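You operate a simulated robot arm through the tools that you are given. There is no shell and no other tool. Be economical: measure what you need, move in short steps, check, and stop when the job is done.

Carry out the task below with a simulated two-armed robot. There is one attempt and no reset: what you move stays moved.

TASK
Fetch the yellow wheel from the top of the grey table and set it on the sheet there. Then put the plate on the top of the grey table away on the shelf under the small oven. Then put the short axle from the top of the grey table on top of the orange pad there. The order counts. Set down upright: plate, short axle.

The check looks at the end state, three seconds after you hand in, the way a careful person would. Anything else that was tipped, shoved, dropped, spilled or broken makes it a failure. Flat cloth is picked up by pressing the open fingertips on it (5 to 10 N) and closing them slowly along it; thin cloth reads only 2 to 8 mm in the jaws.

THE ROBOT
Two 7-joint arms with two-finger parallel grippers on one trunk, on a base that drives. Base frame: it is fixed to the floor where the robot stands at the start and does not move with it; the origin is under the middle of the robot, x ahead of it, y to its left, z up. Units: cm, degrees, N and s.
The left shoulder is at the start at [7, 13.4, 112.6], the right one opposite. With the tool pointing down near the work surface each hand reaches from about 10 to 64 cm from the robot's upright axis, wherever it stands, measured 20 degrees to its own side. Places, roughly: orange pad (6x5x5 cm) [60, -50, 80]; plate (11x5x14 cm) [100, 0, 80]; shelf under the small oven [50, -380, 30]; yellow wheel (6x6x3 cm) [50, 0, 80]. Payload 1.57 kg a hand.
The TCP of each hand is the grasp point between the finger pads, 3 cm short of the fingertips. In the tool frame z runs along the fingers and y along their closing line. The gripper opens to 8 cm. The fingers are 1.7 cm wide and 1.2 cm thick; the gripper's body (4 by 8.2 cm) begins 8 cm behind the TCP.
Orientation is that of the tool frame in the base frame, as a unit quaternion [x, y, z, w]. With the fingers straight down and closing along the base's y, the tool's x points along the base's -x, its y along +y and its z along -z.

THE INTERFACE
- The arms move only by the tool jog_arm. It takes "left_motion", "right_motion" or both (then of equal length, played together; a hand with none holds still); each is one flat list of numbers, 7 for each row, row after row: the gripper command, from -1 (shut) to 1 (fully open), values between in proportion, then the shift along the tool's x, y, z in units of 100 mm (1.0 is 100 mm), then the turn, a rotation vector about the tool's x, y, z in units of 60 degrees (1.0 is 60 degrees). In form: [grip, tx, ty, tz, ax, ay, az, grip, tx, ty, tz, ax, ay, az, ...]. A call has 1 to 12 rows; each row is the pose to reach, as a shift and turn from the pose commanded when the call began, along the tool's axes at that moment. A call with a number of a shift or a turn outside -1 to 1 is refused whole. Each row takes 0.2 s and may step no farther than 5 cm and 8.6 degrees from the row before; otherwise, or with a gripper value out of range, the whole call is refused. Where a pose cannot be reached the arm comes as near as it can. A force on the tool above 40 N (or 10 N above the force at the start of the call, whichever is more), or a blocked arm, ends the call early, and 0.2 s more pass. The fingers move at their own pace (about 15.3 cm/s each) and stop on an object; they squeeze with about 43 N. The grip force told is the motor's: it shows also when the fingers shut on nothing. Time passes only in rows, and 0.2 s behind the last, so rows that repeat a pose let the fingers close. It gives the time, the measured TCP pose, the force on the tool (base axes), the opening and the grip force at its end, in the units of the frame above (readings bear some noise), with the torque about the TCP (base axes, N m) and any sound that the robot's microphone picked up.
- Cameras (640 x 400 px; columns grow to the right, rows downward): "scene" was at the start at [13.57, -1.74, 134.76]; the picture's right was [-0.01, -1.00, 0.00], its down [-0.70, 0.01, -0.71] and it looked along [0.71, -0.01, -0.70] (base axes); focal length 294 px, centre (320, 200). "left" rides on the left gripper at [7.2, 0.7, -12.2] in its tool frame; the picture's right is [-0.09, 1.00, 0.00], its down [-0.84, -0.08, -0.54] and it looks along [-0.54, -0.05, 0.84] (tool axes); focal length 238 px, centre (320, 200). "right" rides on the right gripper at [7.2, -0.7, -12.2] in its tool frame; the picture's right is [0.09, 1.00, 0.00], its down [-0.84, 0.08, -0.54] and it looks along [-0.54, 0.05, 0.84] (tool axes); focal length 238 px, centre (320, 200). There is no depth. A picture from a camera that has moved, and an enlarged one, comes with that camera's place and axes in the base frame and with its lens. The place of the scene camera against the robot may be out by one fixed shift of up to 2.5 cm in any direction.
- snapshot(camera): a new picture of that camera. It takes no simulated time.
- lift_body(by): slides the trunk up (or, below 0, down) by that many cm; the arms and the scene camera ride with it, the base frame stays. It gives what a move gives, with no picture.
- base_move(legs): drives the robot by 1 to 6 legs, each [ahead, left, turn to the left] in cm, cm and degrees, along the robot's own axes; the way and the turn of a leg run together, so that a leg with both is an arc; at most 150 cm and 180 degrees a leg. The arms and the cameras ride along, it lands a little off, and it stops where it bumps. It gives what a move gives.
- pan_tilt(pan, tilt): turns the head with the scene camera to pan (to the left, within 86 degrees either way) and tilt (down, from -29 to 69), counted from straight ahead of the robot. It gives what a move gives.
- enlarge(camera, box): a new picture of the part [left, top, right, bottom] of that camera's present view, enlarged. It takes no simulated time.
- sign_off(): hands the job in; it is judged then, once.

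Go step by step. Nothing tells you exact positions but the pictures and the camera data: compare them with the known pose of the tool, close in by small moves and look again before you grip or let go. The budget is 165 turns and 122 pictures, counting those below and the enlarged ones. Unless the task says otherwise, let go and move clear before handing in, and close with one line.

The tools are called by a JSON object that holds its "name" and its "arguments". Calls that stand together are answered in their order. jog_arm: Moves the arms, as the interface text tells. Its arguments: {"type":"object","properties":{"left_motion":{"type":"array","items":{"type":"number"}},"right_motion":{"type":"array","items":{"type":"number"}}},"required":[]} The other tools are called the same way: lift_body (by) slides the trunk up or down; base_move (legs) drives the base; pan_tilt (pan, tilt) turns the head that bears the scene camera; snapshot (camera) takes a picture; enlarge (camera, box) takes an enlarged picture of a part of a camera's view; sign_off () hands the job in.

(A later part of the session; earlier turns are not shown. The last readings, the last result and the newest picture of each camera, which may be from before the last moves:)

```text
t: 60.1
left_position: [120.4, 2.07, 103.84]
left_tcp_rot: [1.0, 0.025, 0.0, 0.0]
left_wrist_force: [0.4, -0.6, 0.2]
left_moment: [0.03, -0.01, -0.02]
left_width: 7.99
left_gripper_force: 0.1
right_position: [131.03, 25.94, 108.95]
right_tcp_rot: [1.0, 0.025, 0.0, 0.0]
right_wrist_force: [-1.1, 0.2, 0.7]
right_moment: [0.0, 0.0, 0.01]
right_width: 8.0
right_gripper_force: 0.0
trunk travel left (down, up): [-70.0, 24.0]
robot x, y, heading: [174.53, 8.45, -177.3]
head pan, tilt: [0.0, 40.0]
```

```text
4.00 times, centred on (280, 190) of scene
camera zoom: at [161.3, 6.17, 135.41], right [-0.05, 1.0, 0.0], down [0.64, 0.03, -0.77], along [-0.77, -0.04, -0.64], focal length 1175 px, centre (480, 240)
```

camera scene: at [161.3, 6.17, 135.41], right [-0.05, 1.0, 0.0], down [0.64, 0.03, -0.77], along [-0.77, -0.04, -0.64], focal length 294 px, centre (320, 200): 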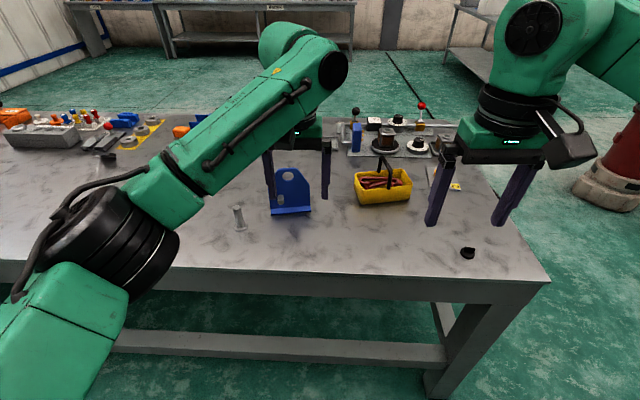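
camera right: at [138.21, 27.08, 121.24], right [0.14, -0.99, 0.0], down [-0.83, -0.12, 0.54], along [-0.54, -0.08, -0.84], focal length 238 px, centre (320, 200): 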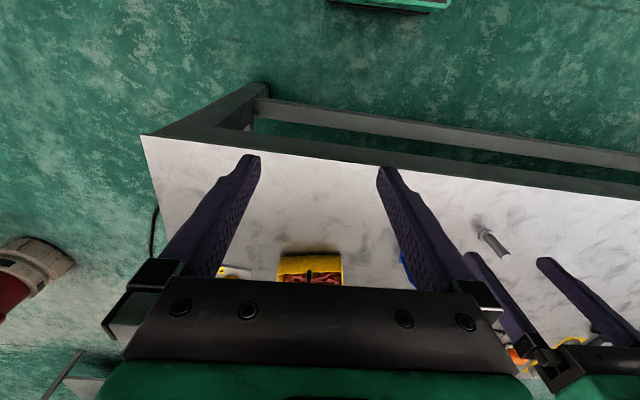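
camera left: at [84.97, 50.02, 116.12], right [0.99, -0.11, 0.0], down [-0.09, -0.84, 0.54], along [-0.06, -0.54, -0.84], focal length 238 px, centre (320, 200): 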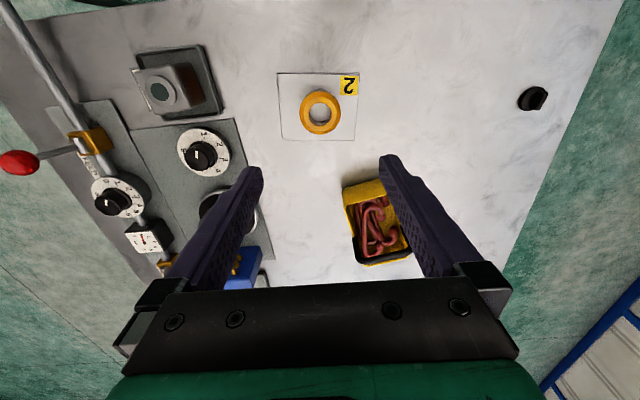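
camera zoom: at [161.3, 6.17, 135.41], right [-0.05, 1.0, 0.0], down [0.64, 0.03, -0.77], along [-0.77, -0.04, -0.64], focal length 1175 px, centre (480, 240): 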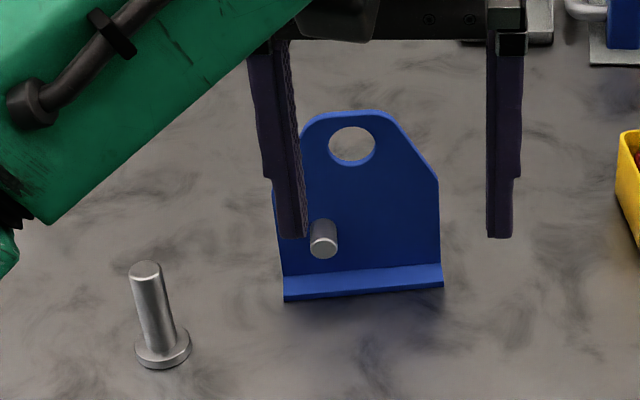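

The plate has a thin upright panel facing me, with a peg on this side and an angled shoulder. The headed pin standing to its left is the axle. I'll grip the right shoulder with the right hand tilted in the plate's plane, which will also suit insertion under the oven. First move the left arm out of the way and square up.

{"name": "jog_arm", "arguments": {"left_motion": [1, 0.25, 0.25, 0, 0, 0, 0, 1, 0.5, 0.5, 0, 0, 0, 0, 1, 0.75, 0.75, 0, 0, 0, 0, 1, 1, 1, 0, 0, 0, 0]}}

{"name": "jog_arm", "arguments": {"left_motion": [1, 0.2, 0.35, 0, 0, 0, 0, 1, 0.4, 0.7, 0, 0, 0, 0, 1, 0.6, 1, -0.1, 0, 0, 0, 1, 0.8, 1, -0.3, 0, 0, 0]}}

{"name": "base_move", "arguments": {"legs": [[12, 0, -2.8]]}}

{"name": "enlarge", "arguments": {"camera": "scene", "box": [160, 130, 440, 305]}}

```text
t: 61.1
left_position: [130.72, -7.52, 103.81]
left_tcp_rot: [1.0, 0.026, 0.001, -0.001]
left_wrist_force: [-0.2, 0.2, 0.1]
left_moment: [0.01, 0.01, 0.0]
left_width: 8.0
left_gripper_force: 0.1
right_position: [131.08, 25.88, 109.1]
right_tcp_rot: [1.0, 0.025, -0.001, 0.0]
right_wrist_force: [-0.4, -0.4, 0.4]
right_moment: [0.02, 0.01, 0.0]
right_width: 7.98
right_gripper_force: 0.0
trunk travel left (down, up): [-70.0, 24.0]
robot x, y, heading: [173.95, 8.4, -177.3]
head pan, tilt: [0.0, 40.0]
```

```text
t: 62.1
left_position: [139.22, -16.87, 107.1]
left_tcp_rot: [1.0, 0.025, 0.0, 0.0]
left_wrist_force: [0.0, 0.7, 0.5]
left_moment: [-0.02, 0.0, -0.01]
left_width: 8.02
left_gripper_force: 0.0
right_position: [131.24, 26.03, 109.04]
right_tcp_rot: [1.0, 0.024, -0.001, 0.0]
right_wrist_force: [-0.7, 0.2, -0.6]
right_moment: [0.03, 0.02, 0.02]
right_width: 8.0
right_gripper_force: 0.1
trunk travel left (down, up): [-70.0, 24.0]
robot x, y, heading: [174.83, 8.81, -177.1]
head pan, tilt: [0.0, 40.0]
```

```text
t: 63.3
left_position: [126.14, -15.57, 107.01]
left_tcp_rot: [1.0, 0.001, 0.0, 0.0]
left_wrist_force: [0.4, 0.0, -0.3]
left_moment: [0.01, 0.02, 0.02]
left_width: 7.99
left_gripper_force: 0.0
right_position: [120.02, 27.71, 109.1]
right_tcp_rot: [1.0, 0.002, -0.001, 0.0]
right_wrist_force: [-0.5, 0.5, -0.3]
right_moment: [0.01, -0.01, 0.0]
right_width: 8.0
right_gripper_force: 0.2
trunk travel left (down, up): [-70.0, 24.0]
robot x, y, heading: [162.74, 8.55, -179.7]
head pan, tilt: [0.0, 40.0]
```

```text
2.29 times, centred on (300, 218) of scene
camera zoom: at [149.41, 6.49, 135.42], right [0.0, 1.0, 0.0], down [0.64, 0.0, -0.77], along [-0.77, 0.0, -0.64], focal length 671 px, centre (366, 160)
```

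zoom: 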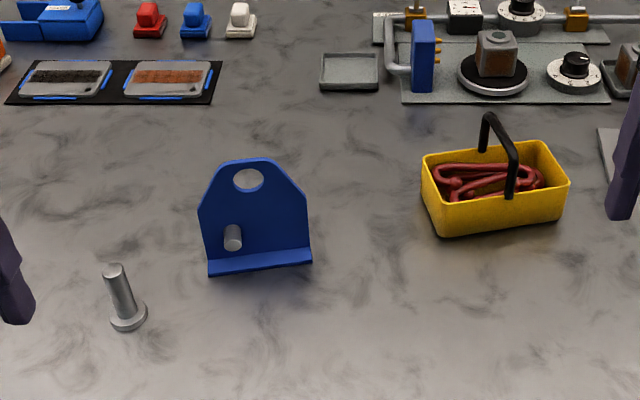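

Plate panel measured: centre about (100, -3.6), yawed ~10°, top at z 94, right shoulder at y≈+2. I turn the right hand by -100° about its axis, in two calls.

{"name": "jog_arm", "arguments": {"right_motion": [1, 0, 0, 0, 0, 0, -0.14, 1, 0, 0, 0, 0, 0, -0.28, 1, 0, 0, 0, 0, 0, -0.42, 1, 0, 0, 0, 0, 0, -0.56, 1, 0, 0, 0, 0, 0, -0.7, 1, 0, 0, 0, 0, 0, -0.84, 1, 0, 0, 0, 0, 0, -0.97]}}

{"name": "jog_arm", "arguments": {"right_motion": [1, 0, 0, 0, 0, 0, -0.14, 1, 0, 0, 0, 0, 0, -0.28, 1, 0, 0, 0, 0, 0, -0.42, 1, 0, 0, 0, 0, 0, -0.56, 1, 0, 0, 0, 0, 0, -0.69, 1, 0, 0, 0, 0, 0, -0.69]}}

{"name": "jog_arm", "arguments": {"right_motion": [1, 0, 0, 0, 0, -0.13, 0, 1, 0, 0, 0, 0, -0.26, 0, 1, 0, 0, 0, 0, -0.39, 0, 1, 0, 0, 0, 0, -0.52, 0, 1, 0, 0, 0, 0, -0.65, 0, 1, 0, 0, 0, 0, -0.75, 0, 1, 0, 0, 0, 0, -0.75, 0]}}

{"name": "snapshot", "arguments": {"camera": "scene"}}

```text
t: 64.9
left_position: [125.86, -15.61, 107.05]
left_tcp_rot: [1.0, 0.002, 0.0, -0.001]
left_wrist_force: [-0.7, 0.2, -0.5]
left_moment: [0.0, 0.0, 0.0]
left_width: 8.03
left_gripper_force: 0.1
right_position: [128.59, 19.62, 107.42]
right_tcp_rot: [0.874, 0.486, -0.001, -0.002]
right_wrist_force: [0.0, 0.1, 0.1]
right_moment: [0.03, 0.0, 0.0]
right_width: 7.98
right_gripper_force: 0.1
right hand out of reach, approached as far as the arm can: row 4, 5, 6, 7
trunk travel left (down, up): [-70.0, 24.0]
robot x, y, heading: [162.14, 8.22, -180.1]
head pan, tilt: [0.0, 40.0]
```

```text
t: 66.3
left_position: [125.82, -15.49, 106.9]
left_tcp_rot: [1.0, 0.001, 0.0, 0.0]
left_wrist_force: [-0.4, 0.6, -0.3]
left_moment: [-0.01, 0.01, 0.02]
left_width: 8.02
left_gripper_force: 0.1
right_position: [142.23, 13.09, 106.07]
right_tcp_rot: [0.645, 0.765, 0.0, 0.0]
right_wrist_force: [-0.1, -0.4, -0.6]
right_moment: [0.0, 0.02, 0.0]
right_width: 8.02
right_gripper_force: 0.1
right hand out of reach, approached as far as the arm can: row 1, 2, 3, 4, 5, 6
trunk travel left (down, up): [-70.0, 24.0]
robot x, y, heading: [162.88, 8.18, -180.0]
head pan, tilt: [0.0, 40.0]
```

```text
t: 67.9
left_position: [125.82, -15.41, 107.04]
left_tcp_rot: [1.0, 0.001, 0.0, 0.0]
left_wrist_force: [0.0, 1.0, -0.8]
left_moment: [-0.02, 0.03, 0.01]
left_width: 7.99
left_gripper_force: 0.1
right_position: [145.56, 11.42, 110.11]
right_tcp_rot: [0.597, 0.706, -0.246, 0.291]
right_wrist_force: [-24.4, 6.1, -17.0]
right_moment: [0.36, 1.06, -0.14]
right_width: 6.0
right_gripper_force: 0.0
right hand out of reach, approached as far as the arm can: row 1, 2, 3, 4, 5, 6, 7
trunk travel left (down, up): [-70.0, 24.0]
robot x, y, heading: [162.68, 7.86, -180.2]
head pan, tilt: [0.0, 40.0]
```

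```text
88 pictures are left
camera scene: at [149.27, 6.52, 135.4], right [0.0, 1.0, 0.0], down [0.64, 0.0, -0.77], along [-0.77, 0.0, -0.64], focal length 294 px, centre (320, 200)
```

scene: 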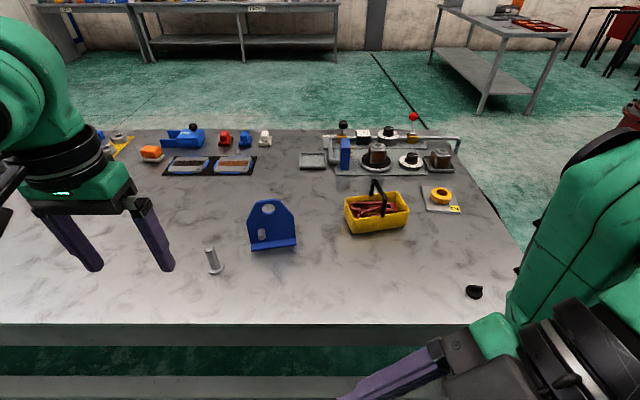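

Turning that way hits the joint limits and pulled the hand back against the robot. I'll undo it: tilt back, then turn back.

{"name": "jog_arm", "arguments": {"right_motion": [1, 0, 0, 0, 0, 0.13, 0, 1, 0, 0, 0, 0, 0.26, 0, 1, 0, 0, 0, 0, 0.39, 0, 1, 0, 0, 0, 0, 0.52, 0, 1, 0, 0, 0, 0, 0.65, 0, 1, 0, 0, 0, 0, 0.75, 0]}}

{"name": "jog_arm", "arguments": {"right_motion": [1, 0, 0, 0, 0, 0, 0.14, 1, 0, 0, 0, 0, 0, 0.28, 1, 0, 0, 0, 0, 0, 0.42, 1, 0, 0, 0, 0, 0, 0.56, 1, 0, 0, 0, 0, 0, 0.7, 1, 0, 0, 0, 0, 0, 0.84, 1, 0, 0, 0, 0, 0, 0.98]}}

{"name": "snapshot", "arguments": {"camera": "scene"}}

```text
t: 69.3
left_position: [125.99, -15.59, 106.91]
left_tcp_rot: [1.0, 0.001, -0.001, 0.0]
left_wrist_force: [0.2, 0.0, -0.8]
left_moment: [0.02, -0.02, -0.01]
left_width: 7.99
left_gripper_force: 0.0
right_position: [145.61, 11.61, 110.03]
right_tcp_rot: [0.645, 0.764, 0.001, -0.002]
right_wrist_force: [-27.8, 12.8, 6.4]
right_moment: [-0.75, -1.66, 0.54]
right_width: 5.77
right_gripper_force: 0.0
trunk travel left (down, up): [-70.0, 24.0]
robot x, y, heading: [162.39, 8.06, -180.0]
head pan, tilt: [0.0, 40.0]
```

```text
t: 70.3
left_position: [125.93, -15.54, 107.03]
left_tcp_rot: [1.0, 0.002, 0.0, 0.0]
left_wrist_force: [-0.4, -0.3, -0.4]
left_moment: [0.01, -0.03, -0.04]
left_width: 7.98
left_gripper_force: 0.1
right_position: [145.31, 11.7, 110.03]
right_tcp_rot: [0.827, 0.562, -0.001, -0.002]
right_wrist_force: [-18.7, 5.1, 1.6]
right_moment: [-0.14, -1.25, 0.05]
right_width: 6.31
right_gripper_force: 0.1
trunk travel left (down, up): [-70.0, 24.0]
robot x, y, heading: [162.25, 7.82, -179.9]
head pan, tilt: [0.0, 40.0]
stopped in row 4 (right hand): the force on the tool passed its limit (the readings are from after the stop); the commanded pose is now the measured one
```

```text
87 pictures are left
camera scene: at [149.26, 6.51, 135.4], right [0.0, 1.0, 0.0], down [0.64, 0.0, -0.77], along [-0.77, 0.0, -0.64], focal length 294 px, centre (320, 200)
```

scene: 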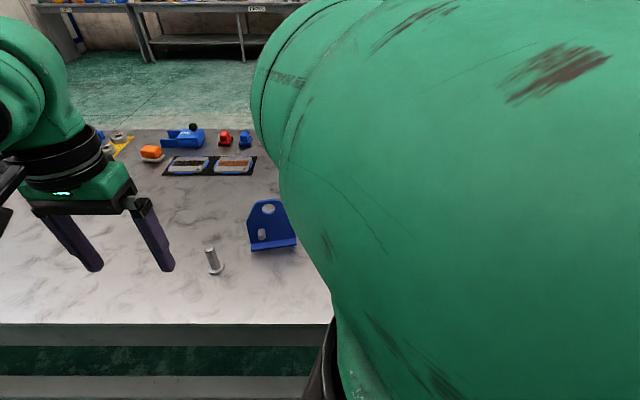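

The hand is against my own trunk. Slide it forward (world -x), away from the body.

{"name": "jog_arm", "arguments": {"right_motion": [1, -0.07, -0.18, 0, 0, 0, 0, 1, -0.2, -0.5, 0, 0, 0, 0, 1, -0.37, -0.93, 0, 0, 0, 0, 1, -0.37, -0.93, 0, 0, 0, 0]}}

{"name": "jog_arm", "arguments": {"right_motion": [1, -0.0, -0.2, 0, 0, 0, 0.14, 1, 0.1, -0.3, 0, 0, 0, 0.28, 1, 0.25, -0.5, 0, 0, 0, 0.42, 1, 0.4, -0.65, 0, 0, 0, 0.56, 1, 0.4, -0.8, 0, 0, 0, 0.7, 1, 0.4, -0.9, 0, 0, 0, 0.84, 1, 0.4, -0.9, 0, 0, 0, 0.84]}}

{"name": "snapshot", "arguments": {"camera": "scene"}}

```text
t: 71.3
left_position: [125.99, -15.62, 106.98]
left_tcp_rot: [1.0, 0.001, 0.001, 0.0]
left_wrist_force: [-0.7, 0.0, 0.0]
left_moment: [0.0, 0.02, 0.05]
left_width: 8.01
left_gripper_force: 0.0
right_position: [135.22, 11.67, 110.02]
right_tcp_rot: [0.826, 0.563, 0.001, -0.001]
right_wrist_force: [0.2, -0.3, 0.6]
right_moment: [0.02, 0.01, 0.03]
right_width: 7.99
right_gripper_force: 0.0
trunk travel left (down, up): [-70.0, 24.0]
robot x, y, heading: [162.56, 8.26, -179.9]
head pan, tilt: [0.0, 40.0]
```

```text
t: 72.9
left_position: [126.01, -15.5, 107.01]
left_tcp_rot: [1.0, 0.002, 0.0, 0.0]
left_wrist_force: [0.3, 0.4, -0.3]
left_moment: [0.01, -0.02, -0.01]
left_width: 8.02
left_gripper_force: 0.1
right_position: [128.63, 18.72, 110.15]
right_tcp_rot: [0.988, 0.155, 0.0, -0.001]
right_wrist_force: [-0.6, 0.5, -0.3]
right_moment: [0.01, 0.02, -0.02]
right_width: 7.97
right_gripper_force: 0.1
trunk travel left (down, up): [-70.0, 24.0]
robot x, y, heading: [162.71, 8.03, -179.9]
head pan, tilt: [0.0, 40.0]
```

```text
86 pictures are left
camera scene: at [149.29, 6.52, 135.4], right [0.0, 1.0, 0.0], down [0.64, 0.0, -0.77], along [-0.77, 0.0, -0.64], focal length 294 px, centre (320, 200)
```

scene: 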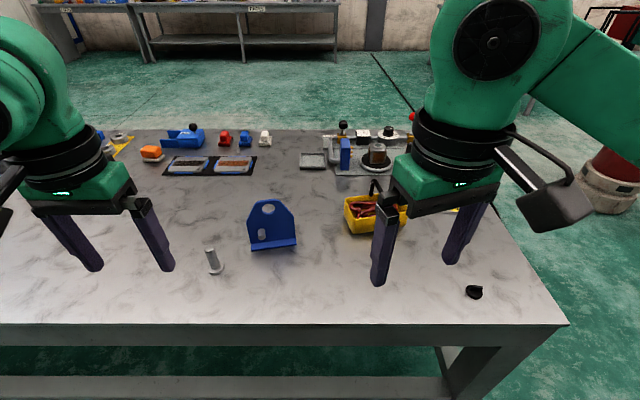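

Recovered. Now turn the other way (+98°) so the fingers close across the plate's thickness with the tool straight down.

{"name": "jog_arm", "arguments": {"right_motion": [1, 0, 0, 0, 0, 0, 0.14, 1, 0, 0, 0, 0, 0, 0.28, 1, 0, 0, 0, 0, 0, 0.42, 1, 0, 0, 0, 0, 0, 0.56, 1, 0, 0, 0, 0, 0, 0.7, 1, 0, 0, 0, 0, 0, 0.84, 1, 0, 0, 0, 0, 0, 0.98]}}

{"name": "jog_arm", "arguments": {"right_motion": [1, 0, 0, 0, 0, 0, 0.14, 1, 0, 0, 0, 0, 0, 0.28, 1, 0, 0, 0, 0, 0, 0.42, 1, 0, 0, 0, 0, 0, 0.56, 1, 0, 0, 0, 0, 0, 0.65, 1, 0, 0, 0, 0, 0, 0.65]}}

{"name": "snapshot", "arguments": {"camera": "right"}}

```text
t: 74.5
left_position: [125.96, -15.59, 106.93]
left_tcp_rot: [1.0, 0.002, 0.0, 0.0]
left_wrist_force: [0.9, -0.1, 0.0]
left_moment: [0.01, -0.02, -0.02]
left_width: 8.01
left_gripper_force: 0.0
right_position: [128.49, 18.58, 110.02]
right_tcp_rot: [0.938, -0.348, -0.001, -0.001]
right_wrist_force: [0.2, 0.6, -0.4]
right_moment: [0.02, 0.03, -0.03]
right_width: 7.98
right_gripper_force: 0.1
trunk travel left (down, up): [-70.0, 24.0]
robot x, y, heading: [162.49, 7.88, -179.7]
head pan, tilt: [0.0, 40.0]
```

```text
t: 75.9
left_position: [125.95, -15.65, 107.04]
left_tcp_rot: [1.0, 0.002, 0.0, 0.0]
left_wrist_force: [-0.1, 0.1, -0.3]
left_moment: [-0.02, 0.01, -0.01]
left_width: 7.99
left_gripper_force: 0.0
right_position: [128.61, 18.6, 110.11]
right_tcp_rot: [0.767, -0.642, -0.001, -0.001]
right_wrist_force: [0.3, 0.1, -0.1]
right_moment: [0.01, 0.01, -0.01]
right_width: 8.03
right_gripper_force: 0.0
trunk travel left (down, up): [-70.0, 24.0]
robot x, y, heading: [162.44, 8.29, -180.0]
head pan, tilt: [0.0, 40.0]
```

```text
85 pictures are left
camera right: at [130.52, 11.7, 122.3], right [-0.96, -0.27, 0.0], down [-0.22, 0.81, 0.54], along [-0.15, 0.52, -0.84], focal length 238 px, centre (320, 200)
```

right: 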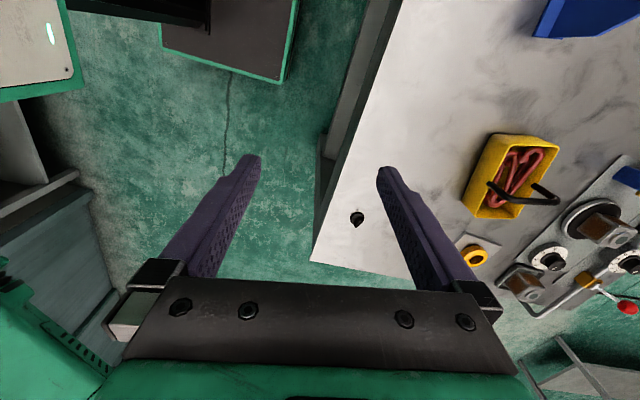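

The turn works this way; my base front seems about 25 cm ahead of centre. Now move the right hand over the plate, staying high.

{"name": "jog_arm", "arguments": {"right_motion": [1, 0.13, 0.34, 0, 0, 0, 0, 1, 0.26, 0.67, 0, 0, 0, 0, 1, 0.4, 1.0, 0, 0, 0, 0]}}

{"name": "jog_arm", "arguments": {"right_motion": [1, 0.2, 0.34, 0, 0, 0, 0, 1, 0.4, 0.67, 0, 0, 0, 0, 1, 0.6, 1.0, 0, 0, 0, 0]}}

{"name": "jog_arm", "arguments": {"right_motion": [1, 0.2, 0.3, 0, 0, 0, 0, 1, 0.4, 0.6, 0, 0, 0, 0, 1, 0.5, 0.9, 0, 0, 0, 0, 1, 0.5, 0.9, 0, 0, 0, 0]}}

{"name": "snapshot", "arguments": {"camera": "right"}}

{"name": "snapshot", "arguments": {"camera": "scene"}}

```text
t: 76.7
left_position: [125.89, -15.62, 107.01]
left_tcp_rot: [1.0, 0.002, 0.001, -0.001]
left_wrist_force: [-0.4, -0.1, -0.5]
left_moment: [-0.04, 0.01, 0.01]
left_width: 7.99
left_gripper_force: 0.0
right_position: [119.17, 12.66, 109.91]
right_tcp_rot: [0.768, -0.641, -0.001, -0.002]
right_wrist_force: [-0.5, -0.5, -0.7]
right_moment: [0.04, 0.0, -0.01]
right_width: 8.03
right_gripper_force: 0.0
trunk travel left (down, up): [-70.0, 24.0]
robot x, y, heading: [162.47, 8.36, -179.8]
head pan, tilt: [0.0, 40.0]
```

```text
t: 77.5
left_position: [126.01, -15.87, 107.01]
left_tcp_rot: [1.0, 0.001, 0.0, -0.002]
left_wrist_force: [-0.1, -0.5, -0.3]
left_moment: [0.03, 0.02, 0.03]
left_width: 8.01
left_gripper_force: 0.0
right_position: [110.6, 4.9, 110.24]
right_tcp_rot: [0.769, -0.639, -0.003, -0.001]
right_wrist_force: [0.9, -0.7, -0.1]
right_moment: [0.05, 0.0, -0.01]
right_width: 7.99
right_gripper_force: 0.1
trunk travel left (down, up): [-70.0, 24.0]
robot x, y, heading: [162.52, 8.02, -179.9]
head pan, tilt: [0.0, 40.0]
```

```text
t: 78.5
left_position: [125.89, -15.57, 106.96]
left_tcp_rot: [1.0, 0.002, 0.0, 0.0]
left_wrist_force: [-0.1, -1.0, -0.8]
left_moment: [0.04, 0.01, -0.01]
left_width: 8.01
left_gripper_force: 0.0
right_position: [109.96, 3.23, 106.89]
right_tcp_rot: [0.767, -0.641, -0.001, 0.0]
right_wrist_force: [-0.8, -0.9, -0.3]
right_moment: [0.01, 0.0, -0.02]
right_width: 7.99
right_gripper_force: 0.0
right hand out of reach, approached as far as the arm can: row 1, 2, 3, 4
trunk travel left (down, up): [-70.0, 24.0]
robot x, y, heading: [162.12, 8.14, -180.0]
head pan, tilt: [0.0, 40.0]
```

```text
84 pictures are left
camera right: at [112.03, -3.67, 119.03], right [-0.96, -0.27, 0.0], down [-0.23, 0.81, 0.54], along [-0.15, 0.52, -0.84], focal length 238 px, centre (320, 200)
```

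right: 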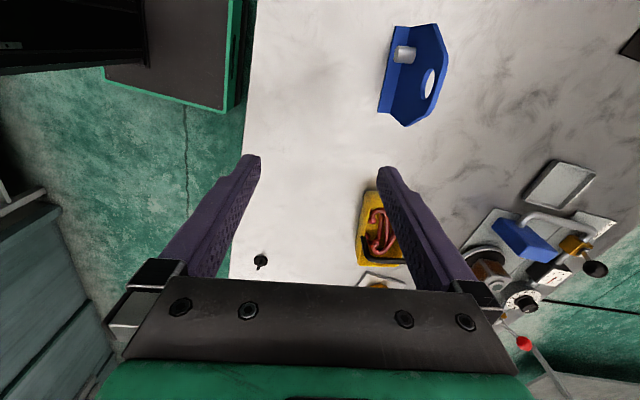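

```text
83 pictures are left
camera scene: at [149.27, 6.46, 135.4], right [0.0, 1.0, 0.0], down [0.64, 0.0, -0.77], along [-0.77, 0.0, -0.64], focal length 294 px, centre (320, 200)
```

scene: 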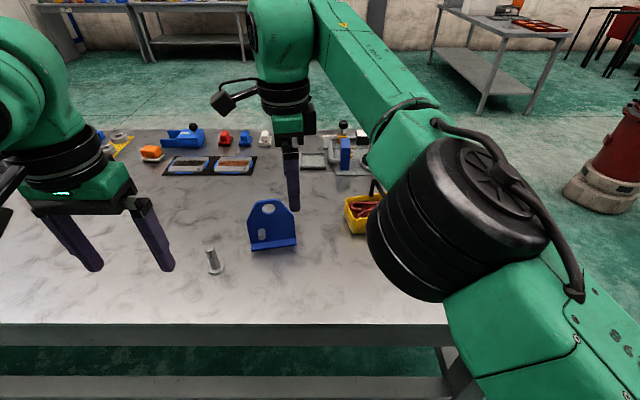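

Out of reach because the plate lies toward my left. I'll shift the base left 28 cm and forward 9 cm so the plate is on the right arm's side.

{"name": "base_move", "arguments": {"legs": [[0, 28, 0], [9, 0, 0]]}}

{"name": "snapshot", "arguments": {"camera": "right"}}

{"name": "snapshot", "arguments": {"camera": "scene"}}

```text
t: 81.2
left_position: [117.01, -43.54, 107.02]
left_tcp_rot: [1.0, -0.001, -0.001, 0.001]
left_wrist_force: [-0.8, 1.3, -0.3]
left_moment: [0.04, -0.03, 0.01]
left_width: 7.99
left_gripper_force: 0.0
right_position: [101.22, -24.64, 106.89]
right_tcp_rot: [0.766, -0.642, -0.001, -0.001]
right_wrist_force: [0.9, 0.8, 1.0]
right_moment: [0.03, -0.01, -0.03]
right_width: 7.98
right_gripper_force: 0.0
trunk travel left (down, up): [-70.0, 24.0]
robot x, y, heading: [153.63, -19.73, 179.7]
head pan, tilt: [0.0, 40.0]
```

```text
82 pictures are left
camera right: at [103.22, -31.55, 119.12], right [-0.96, -0.26, 0.0], down [-0.22, 0.81, 0.54], along [-0.15, 0.52, -0.84], focal length 238 px, centre (320, 200)
```

right: 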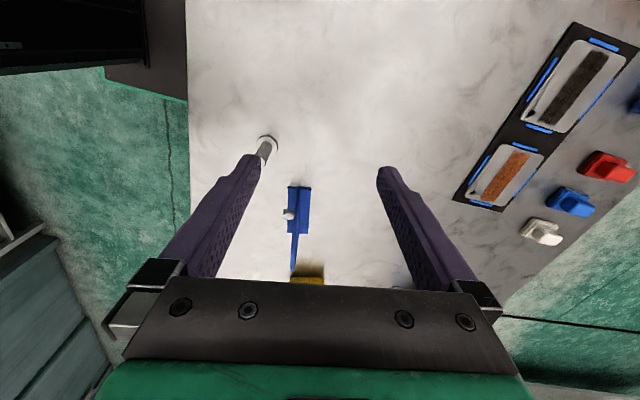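

```text
81 pictures are left
camera scene: at [140.52, -21.6, 135.42], right [0.0, 1.0, 0.0], down [0.64, 0.0, -0.77], along [-0.77, 0.0, -0.64], focal length 294 px, centre (320, 200)
```

scene: 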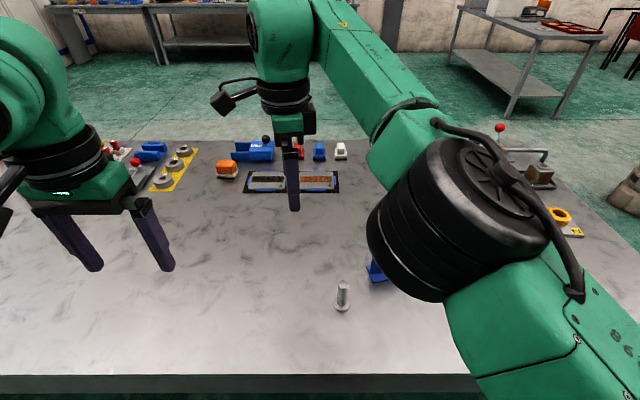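

I can see the plate edge-on. Panel top centre triangulates to about (99.6, -3). I check what the commanded pose is now with a small move toward the plate.

{"name": "jog_arm", "arguments": {"right_motion": [1, -0.3, 0, 0, 0, 0, 0, 1, -0.6, 0, 0, 0, 0, 0, 1, -0.6, 0, 0, 0, 0, 0]}}

```text
t: 82.0
left_position: [116.87, -43.66, 106.91]
left_tcp_rot: [1.0, 0.0, -0.001, 0.0]
left_wrist_force: [0.3, 0.9, 0.5]
left_moment: [0.03, 0.03, 0.06]
left_width: 8.01
left_gripper_force: 0.1
right_position: [100.07, -18.8, 106.82]
right_tcp_rot: [0.767, -0.642, -0.001, -0.002]
right_wrist_force: [-1.0, -0.1, -0.2]
right_moment: [0.02, 0.01, -0.03]
right_width: 8.0
right_gripper_force: 0.1
trunk travel left (down, up): [-70.0, 24.0]
robot x, y, heading: [153.48, -20.02, 180.0]
head pan, tilt: [0.0, 40.0]
```

Commanded follows measured; continue above the plate.

{"name": "jog_arm", "arguments": {"right_motion": [1, -0.35, -0.05, 0, 0, 0, 0, 1, -0.7, -0.1, 0, 0, 0, 0, 1, -1.0, -0.15, 0, 0, 0, 0, 1, -1.0, -0.15, 0, 0, 0, 0]}}

{"name": "snapshot", "arguments": {"camera": "right"}}

```text
t: 83.0
left_position: [116.82, -43.6, 106.97]
left_tcp_rot: [1.0, 0.0, 0.0, 0.001]
left_wrist_force: [-0.5, -0.1, -0.3]
left_moment: [0.01, -0.03, 0.0]
left_width: 7.99
left_gripper_force: 0.1
right_position: [99.67, -8.61, 106.78]
right_tcp_rot: [0.766, -0.643, -0.001, -0.001]
right_wrist_force: [0.5, -0.9, -0.6]
right_moment: [0.02, -0.03, 0.01]
right_width: 8.02
right_gripper_force: 0.1
trunk travel left (down, up): [-70.0, 24.0]
robot x, y, heading: [153.27, -20.26, 180.1]
head pan, tilt: [0.0, 40.0]
```

```text
80 pictures are left
camera right: at [101.69, -15.42, 118.98], right [-0.96, -0.27, 0.0], down [-0.22, 0.81, 0.54], along [-0.14, 0.52, -0.84], focal length 238 px, centre (320, 200)
```

right: 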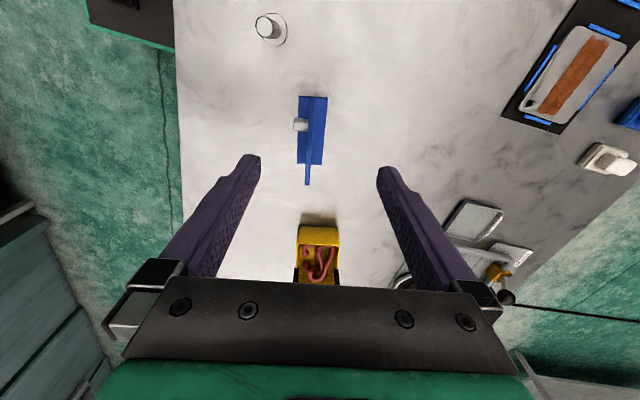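

Panel centre refined to (100.0, -3.7), yaw about 12°. Move over and lower until the fingertips are level with the top edge.

{"name": "jog_arm", "arguments": {"right_motion": [1, -0.25, -0.06, 0, 0, 0, -0.03, 1, -0.477, -0.118, 0, 0, 0, -0.03, 1, -0.477, -0.118, 0.35, 0, 0, -0.03, 1, -0.477, -0.118, 0.7, 0, 0, -0.03, 1, -0.477, -0.118, 0.95, 0, 0, -0.03, 1, -0.477, -0.118, 0.95, 0, 0, -0.03]}}

{"name": "snapshot", "arguments": {"camera": "right"}}

{"name": "snapshot", "arguments": {"camera": "scene"}}

```text
t: 84.3
left_position: [117.04, -43.51, 106.91]
left_tcp_rot: [1.0, 0.0, 0.0, 0.0]
left_wrist_force: [-0.1, -0.4, -1.2]
left_moment: [0.05, 0.02, 0.03]
left_width: 8.0
left_gripper_force: 0.0
right_position: [100.02, -3.73, 97.34]
right_tcp_rot: [0.777, -0.63, -0.001, 0.0]
right_wrist_force: [0.4, -0.2, -0.2]
right_moment: [0.03, -0.04, 0.01]
right_width: 8.01
right_gripper_force: 0.0
trunk travel left (down, up): [-70.0, 24.0]
robot x, y, heading: [153.53, -19.91, 180.0]
head pan, tilt: [0.0, 40.0]
```

```text
79 pictures are left
camera right: at [102.21, -10.61, 109.61], right [-0.96, -0.29, 0.0], down [-0.25, 0.8, 0.54], along [-0.16, 0.52, -0.84], focal length 238 px, centre (320, 200)
```

right: 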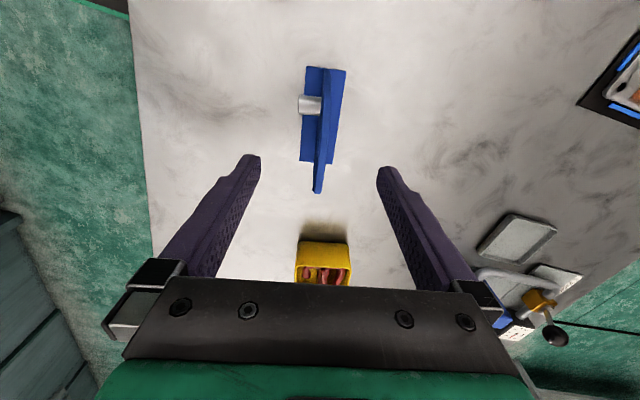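

```text
78 pictures are left
camera scene: at [140.38, -21.58, 135.4], right [0.0, 1.0, 0.0], down [0.64, 0.0, -0.77], along [-0.77, 0.0, -0.64], focal length 294 px, centre (320, 200)
```

scene: 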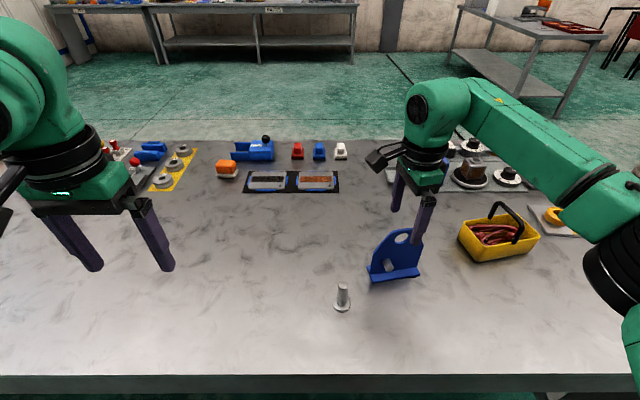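

Fingers straddle the panel centrally. Lower 6 cm and close.

{"name": "jog_arm", "arguments": {"right_motion": [1, 0, 0, 0.25, 0, 0, 0, 1, 0, 0, 0.5, 0, 0, 0, 1, 0, 0, 0.6, 0, 0, 0, 1, 0, 0, 0.6, 0, 0, 0, 0.5, 0, 0, 0.6, 0, 0, 0, 0, 0, 0, 0.6, 0, 0, 0, -0.5, 0, 0, 0.6, 0, 0, 0, -1, 0, 0, 0.6, 0, 0, 0, -1, 0, 0, 0.6, 0, 0, 0]}}

{"name": "snapshot", "arguments": {"camera": "right"}}

{"name": "enlarge", "arguments": {"camera": "scene", "box": [320, 150, 500, 310]}}

```text
t: 86.3
left_position: [116.94, -43.48, 106.88]
left_tcp_rot: [1.0, -0.001, 0.0, 0.0]
left_wrist_force: [-0.5, 0.3, -1.0]
left_moment: [0.02, -0.02, -0.01]
left_width: 7.98
left_gripper_force: 0.1
right_position: [99.89, -3.74, 91.39]
right_tcp_rot: [0.777, -0.63, -0.001, 0.0]
right_wrist_force: [0.5, -0.4, 0.5]
right_moment: [-0.03, -0.18, -0.19]
right_width: 0.6
right_gripper_force: 25.8
trunk travel left (down, up): [-70.0, 24.0]
robot x, y, heading: [153.61, -19.9, 179.9]
head pan, tilt: [0.0, 40.0]
```

```text
77 pictures are left
camera right: at [102.12, -10.58, 103.56], right [-0.96, -0.29, 0.0], down [-0.25, 0.8, 0.54], along [-0.16, 0.52, -0.84], focal length 238 px, centre (320, 200)
```

right: 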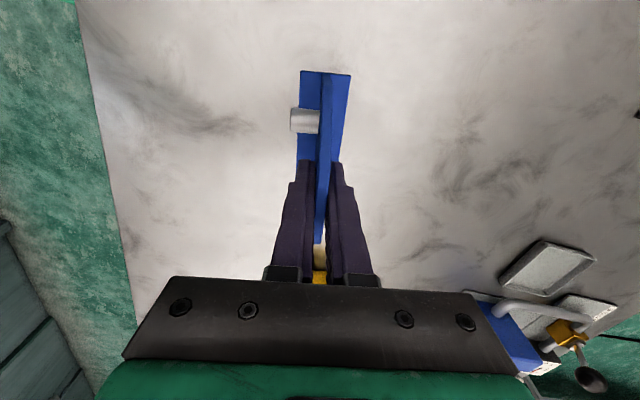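

```text
2.50 times, centred on (410, 230) of scene
camera zoom: at [140.38, -21.58, 135.4], right [0.0, 1.0, 0.0], down [0.64, 0.0, -0.77], along [-0.77, 0.0, -0.64], focal length 734 px, centre (95, 125)
```

zoom: 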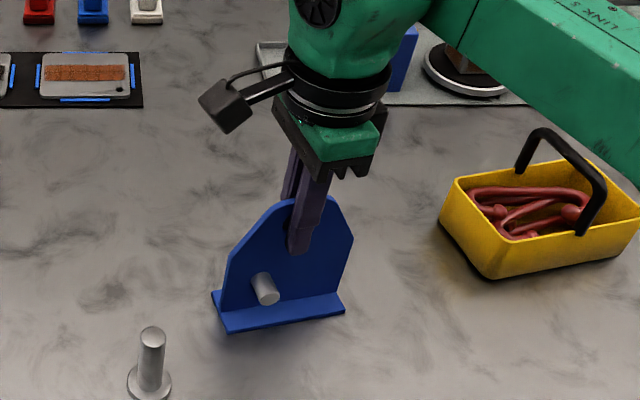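

Panel gripped (0.6 cm). Hold the squeeze and lift.

{"name": "jog_arm", "arguments": {"right_motion": [-1, 0, 0, 0, 0, 0, 0, -1, 0, 0, 0, 0, 0, 0, -1, 0, 0, -0.1, 0, 0, 0, -1, 0, 0, -0.3, 0, 0, 0, -1, 0, 0, -0.6, 0, 0, 0, -1, 0, 0, -0.8, 0, 0, 0, -1, 0, 0, -0.8, 0, 0, 0]}}

{"name": "enlarge", "arguments": {"camera": "scene", "box": [320, 130, 500, 290]}}

```text
t: 88.0
left_position: [116.78, -43.42, 106.9]
left_tcp_rot: [1.0, -0.001, 0.0, 0.0]
left_wrist_force: [-1.1, -0.2, 0.8]
left_moment: [0.02, -0.02, -0.02]
left_width: 8.0
left_gripper_force: 0.0
right_position: [99.73, -3.77, 99.34]
right_tcp_rot: [0.777, -0.63, 0.0, -0.001]
right_wrist_force: [-0.3, 0.0, -8.3]
right_moment: [-0.05, 0.0, -0.01]
right_width: 0.61
right_gripper_force: 26.4
trunk travel left (down, up): [-70.0, 24.0]
robot x, y, heading: [153.76, -19.7, 179.6]
head pan, tilt: [0.0, 40.0]
```

```text
2.50 times, centred on (410, 210) of scene
camera zoom: at [140.2, -21.49, 135.38], right [0.0, 1.0, 0.0], down [0.64, 0.0, -0.77], along [-0.77, 0.0, -0.64], focal length 734 px, centre (95, 175)
```

zoom: 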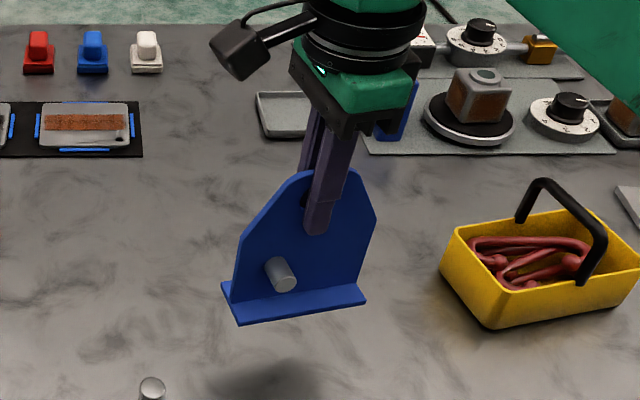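

Lifted, about 0.85 kg. I'll turn the plate to the natural hand yaw and set it near the back edge so I can regrip it with a forward-tilted hand for the shelf.

{"name": "jog_arm", "arguments": {"right_motion": [-1, 0, 0, -0.1, 0, 0, -0.12, -1, 0, 0, -0.2, 0, 0, -0.24, -1, 0, 0, -0.3, 0, 0, -0.36, -1, 0, 0, -0.3, 0, 0, -0.48, -1, 0, 0, -0.3, 0, 0, -0.6, -1, 0, 0, -0.3, 0, 0, -0.72, -1, 0, 0, -0.3, 0, 0, -0.84, -1, 0, 0, -0.3, 0, 0, -0.96]}}

{"name": "jog_arm", "arguments": {"right_motion": [-1, 0, 0, 0, 0, 0, -0.12, -1, 0, 0, 0, 0, 0, -0.24, -1, 0, 0, 0, 0, 0, -0.34, -1, 0, 0, 0, 0, 0, -0.34]}}

{"name": "snapshot", "arguments": {"camera": "scene"}}

```text
t: 89.8
left_position: [116.85, -43.51, 107.02]
left_tcp_rot: [1.0, -0.001, 0.0, 0.0]
left_wrist_force: [0.4, -0.4, 0.4]
left_moment: [0.01, 0.01, -0.01]
left_width: 8.0
left_gripper_force: 0.1
right_position: [100.01, -3.58, 102.33]
right_tcp_rot: [0.984, -0.177, -0.001, 0.0]
right_wrist_force: [0.6, 0.3, -8.1]
right_moment: [-0.01, 0.01, 0.0]
right_width: 0.61
right_gripper_force: 26.0
trunk travel left (down, up): [-70.0, 24.0]
robot x, y, heading: [153.57, -20.25, 179.6]
head pan, tilt: [0.0, 40.0]
```

```text
t: 90.8
left_position: [116.92, -43.5, 107.06]
left_tcp_rot: [1.0, -0.001, 0.0, 0.0]
left_wrist_force: [0.7, 0.0, -0.7]
left_moment: [-0.02, 0.01, -0.01]
left_width: 8.0
left_gripper_force: 0.1
right_position: [99.96, -3.55, 102.37]
right_tcp_rot: [1.0, 0.0, 0.0, -0.001]
right_wrist_force: [0.8, -1.0, -8.9]
right_moment: [-0.03, -0.04, 0.01]
right_width: 0.6
right_gripper_force: 25.7
trunk travel left (down, up): [-70.0, 24.0]
robot x, y, heading: [153.67, -19.89, 179.9]
head pan, tilt: [0.0, 40.0]
```

```text
74 pictures are left
camera scene: at [140.21, -21.51, 135.38], right [0.0, 1.0, 0.0], down [0.64, 0.0, -0.77], along [-0.77, 0.0, -0.64], focal length 294 px, centre (320, 200)
```

scene: 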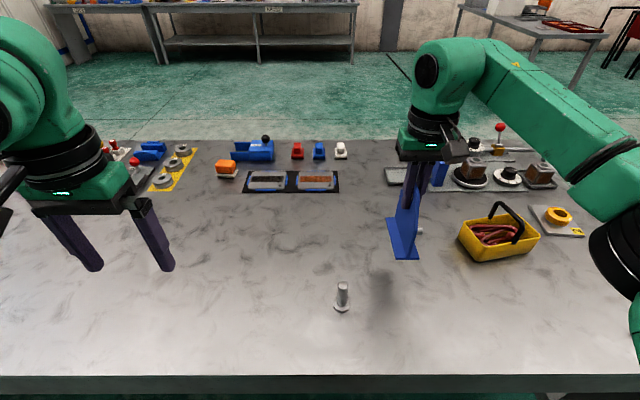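

The plate now points along x. Carry it to about (110, 2) and lower nearly to the table.

{"name": "jog_arm", "arguments": {"right_motion": [-1, 0.35, -0.2, 0, 0, 0, 0, -1, 0.7, -0.4, 0, 0, 0, 0, -1, 1.0, -0.55, 0, 0, 0, 0, -1, 1.0, -0.55, 0.4, 0, 0, 0, -1, 1.0, -0.55, 0.8, 0, 0, 0, -1, 1.0, -0.55, 0.98, 0, 0, 0, -1, 1.0, -0.55, 0.98, 0, 0, 0]}}

{"name": "jog_arm", "arguments": {"right_motion": [-1, 0, 0, 0.06, 0, 0, 0, -1, 0, 0, 0.09, 0, 0, 0, -1, 0, 0, 0.11, 0, 0, 0, -1, 0, 0, 0.12, 0, 0, 0, -1, 0, 0, 0.13, 0, 0, 0]}}

{"name": "snapshot", "arguments": {"camera": "scene"}}

```text
t: 92.3
left_position: [116.7, -43.51, 106.98]
left_tcp_rot: [1.0, 0.0, 0.001, 0.0]
left_wrist_force: [-0.9, 0.3, -0.1]
left_moment: [-0.01, 0.0, -0.01]
left_width: 8.0
left_gripper_force: 0.1
right_position: [109.96, 1.72, 92.43]
right_tcp_rot: [1.0, -0.001, 0.0, 0.0]
right_wrist_force: [0.6, 0.3, -8.3]
right_moment: [-0.01, 0.0, 0.01]
right_width: 0.57
right_gripper_force: 25.9
trunk travel left (down, up): [-70.0, 24.0]
robot x, y, heading: [153.37, -20.08, 180.1]
head pan, tilt: [0.0, 40.0]
```

```text
t: 93.5
left_position: [116.86, -43.43, 106.96]
left_tcp_rot: [1.0, -0.001, 0.0, 0.0]
left_wrist_force: [-0.6, 0.3, -0.3]
left_moment: [0.03, 0.0, 0.0]
left_width: 7.99
left_gripper_force: 0.0
right_position: [110.01, 1.92, 91.28]
right_tcp_rot: [1.0, -0.003, -0.001, -0.001]
right_wrist_force: [-0.8, 1.6, -2.0]
right_moment: [-0.05, 0.02, 0.01]
right_width: 0.61
right_gripper_force: 26.2
trunk travel left (down, up): [-70.0, 24.0]
robot x, y, heading: [153.6, -19.95, 179.8]
head pan, tilt: [0.0, 40.0]
```

```text
73 pictures are left
camera scene: at [140.3, -21.51, 135.41], right [0.0, 1.0, 0.0], down [0.64, 0.0, -0.77], along [-0.77, 0.0, -0.64], focal length 294 px, centre (320, 200)
```

scene: 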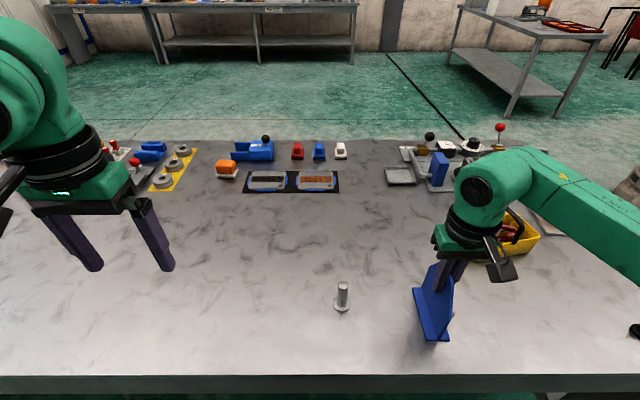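

It rests on the table. Release and rise straight up.

{"name": "jog_arm", "arguments": {"right_motion": [-0.7, 0, 0, 0, 0, 0, 0, 0, 0, 0, 0, 0, 0, 0, 0.6, 0, 0, 0, 0, 0, 0, 0.6, 0, 0, 0, 0, 0, 0, 0.6, 0, 0, -0.3, 0, 0, 0, 0.6, 0, 0, -0.65, 0, 0, 0, 0.6, 0, 0, -1, 0, 0, 0]}}

{"name": "snapshot", "arguments": {"camera": "right"}}

{"name": "enlarge", "arguments": {"camera": "scene", "box": [320, 200, 520, 360]}}

```text
t: 95.2
left_position: [116.87, -43.55, 107.15]
left_tcp_rot: [1.0, -0.001, 0.0, -0.001]
left_wrist_force: [0.6, 0.6, -0.2]
left_moment: [0.0, 0.0, 0.01]
left_width: 8.02
left_gripper_force: 0.2
right_position: [110.35, 1.76, 101.37]
right_tcp_rot: [1.0, -0.002, -0.001, -0.001]
right_wrist_force: [0.3, -0.4, -0.2]
right_moment: [0.0, -0.03, -0.01]
right_width: 6.42
right_gripper_force: 0.0
trunk travel left (down, up): [-70.0, 24.0]
robot x, y, heading: [153.44, -20.11, 179.7]
head pan, tilt: [0.0, 40.0]
```

```text
72 pictures are left
camera right: at [117.61, 2.51, 113.6], right [0.09, -1.0, 0.0], down [-0.84, -0.08, 0.54], along [-0.54, -0.05, -0.84], focal length 238 px, centre (320, 200)
```

right: 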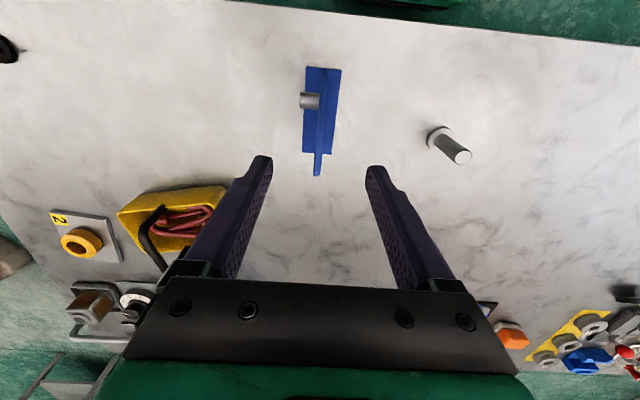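

```text
2.50 times, centred on (420, 280) of scene
camera zoom: at [140.41, -21.6, 135.4], right [0.0, 1.0, 0.0], down [0.64, 0.0, -0.77], along [-0.77, 0.0, -0.64], focal length 734 px, centre (70, 0)
```

zoom: 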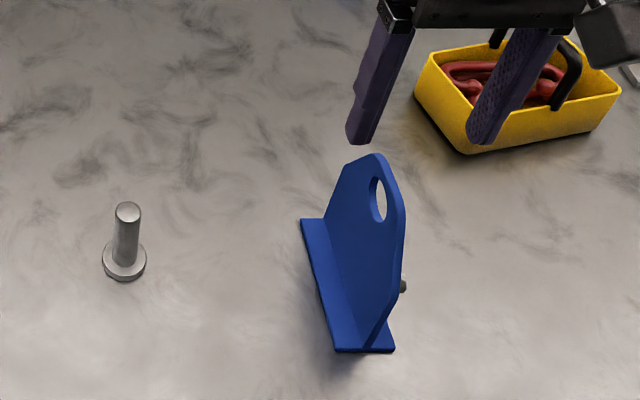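

The plate stands steady at about (110, 1.8). I back up 12 cm and tilt the right hand 55° forward.

{"name": "base_move", "arguments": {"legs": [[-12, 0, 0]]}}

{"name": "jog_arm", "arguments": {"right_motion": [0.6, 0, 0, 0, 0, -0.131, 0, 0.6, 0, 0, 0, 0, -0.262, 0, 0.6, 0, 0, 0, 0, -0.393, 0, 0.6, 0, 0, 0, 0, -0.524, 0, 0.6, 0, 0, 0, 0, -0.655, 0, 0.6, 0, 0, 0, 0, -0.786, 0, 0.6, 0, 0, 0, 0, -0.917, 0, 0.6, 0, 0, 0, 0, -0.917, 0]}}

{"name": "snapshot", "arguments": {"camera": "right"}}

{"name": "snapshot", "arguments": {"camera": "scene"}}

```text
t: 96.4
left_position: [129.01, -43.43, 106.97]
left_tcp_rot: [1.0, -0.002, 0.0, 0.0]
left_wrist_force: [0.2, -0.3, 0.1]
left_moment: [0.02, -0.01, 0.02]
left_width: 8.0
left_gripper_force: 0.0
right_position: [122.31, 1.94, 101.27]
right_tcp_rot: [1.0, -0.002, 0.0, -0.001]
right_wrist_force: [0.1, -0.7, 0.3]
right_moment: [0.0, -0.01, -0.01]
right_width: 6.42
right_gripper_force: 0.0
trunk travel left (down, up): [-70.0, 24.0]
robot x, y, heading: [165.38, -20.31, 179.7]
head pan, tilt: [0.0, 40.0]
```

```text
t: 98.2
left_position: [128.93, -43.42, 106.98]
left_tcp_rot: [1.0, -0.002, 0.0, -0.001]
left_wrist_force: [-0.5, 0.4, 0.3]
left_moment: [-0.02, 0.0, 0.01]
left_width: 8.0
left_gripper_force: 0.1
right_position: [122.27, 1.89, 101.26]
right_tcp_rot: [0.886, -0.002, -0.463, -0.003]
right_wrist_force: [0.8, 0.6, 0.6]
right_moment: [0.01, -0.03, 0.01]
right_width: 6.39
right_gripper_force: 0.0
trunk travel left (down, up): [-70.0, 24.0]
robot x, y, heading: [165.53, -19.75, 180.0]
head pan, tilt: [0.0, 40.0]
```

```text
70 pictures are left
camera right: at [136.47, 2.53, 102.4], right [0.05, -1.0, -0.08], down [-0.03, -0.08, 1.0], along [-1.0, -0.05, -0.04], focal length 238 px, centre (320, 200)
```

right: 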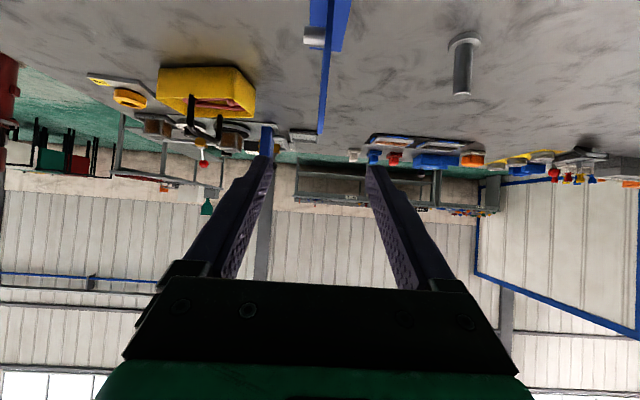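

```text
69 pictures are left
camera scene: at [152.34, -21.57, 135.4], right [0.0, 1.0, 0.0], down [0.64, 0.0, -0.77], along [-0.77, 0.0, -0.64], focal length 294 px, centre (320, 200)
```

scene: 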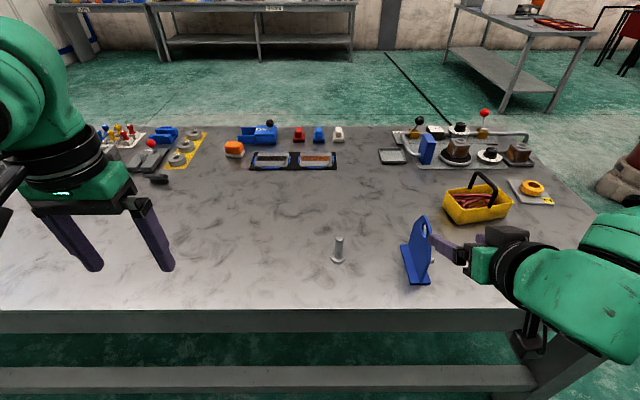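

The panel lines up with the tilted fingers. Approach along the finger axis.

{"name": "jog_arm", "arguments": {"right_motion": [0.6, 0.15, 0.02, 0.2, 0, 0, 0, 0.6, 0.295, 0.02, 0.5, 0, 0, 0, 0.6, 0.295, 0.02, 0.8, 0, 0, 0, 0.6, 0.295, 0.02, 1.0, 0, 0, 0, 0.6, 0.295, 0.02, 1.0, 0, 0, 0]}}

{"name": "snapshot", "arguments": {"camera": "right"}}

{"name": "enlarge", "arguments": {"camera": "scene", "box": [340, 180, 540, 310]}}

```text
t: 99.4
left_position: [128.98, -43.46, 106.98]
left_tcp_rot: [1.0, -0.002, 0.0, 0.0]
left_wrist_force: [-0.5, 0.4, -0.2]
left_moment: [-0.04, 0.03, -0.01]
left_width: 8.01
left_gripper_force: 0.1
right_position: [116.0, 1.88, 93.13]
right_tcp_rot: [0.886, -0.002, -0.463, -0.002]
right_wrist_force: [-0.1, -0.4, 0.0]
right_moment: [0.02, 0.03, -0.03]
right_width: 6.4
right_gripper_force: 0.0
trunk travel left (down, up): [-70.0, 24.0]
robot x, y, heading: [165.61, -20.31, 179.6]
head pan, tilt: [0.0, 40.0]
```

```text
68 pictures are left
camera right: at [130.1, 2.53, 94.22], right [0.05, -1.0, -0.08], down [-0.03, -0.08, 1.0], along [-1.0, -0.05, -0.04], focal length 238 px, centre (320, 200)
```

right: 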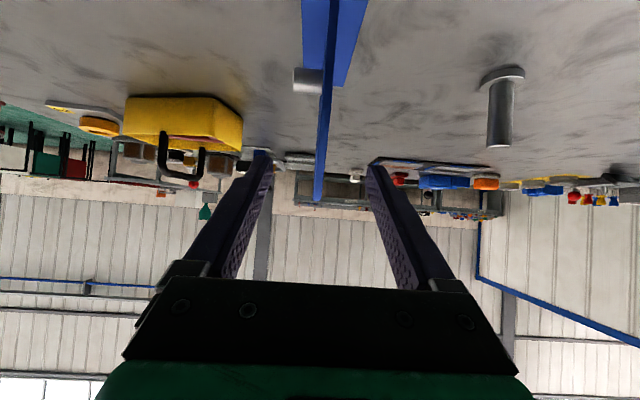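

```text
3.08 times, centred on (440, 245) of scene
camera zoom: at [152.43, -21.57, 135.41], right [0.0, 1.0, 0.0], down [0.64, 0.0, -0.77], along [-0.77, 0.0, -0.64], focal length 904 px, centre (-49, 62)
```

zoom: 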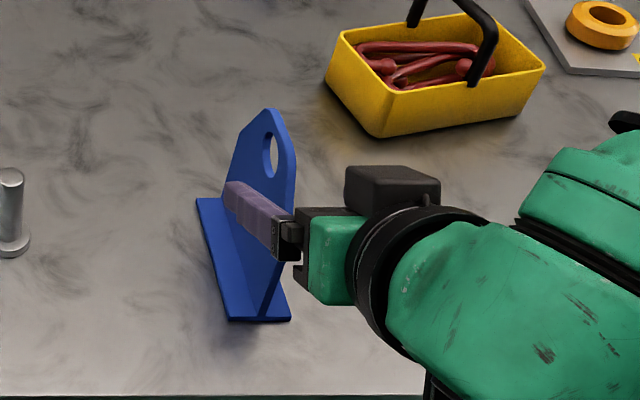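

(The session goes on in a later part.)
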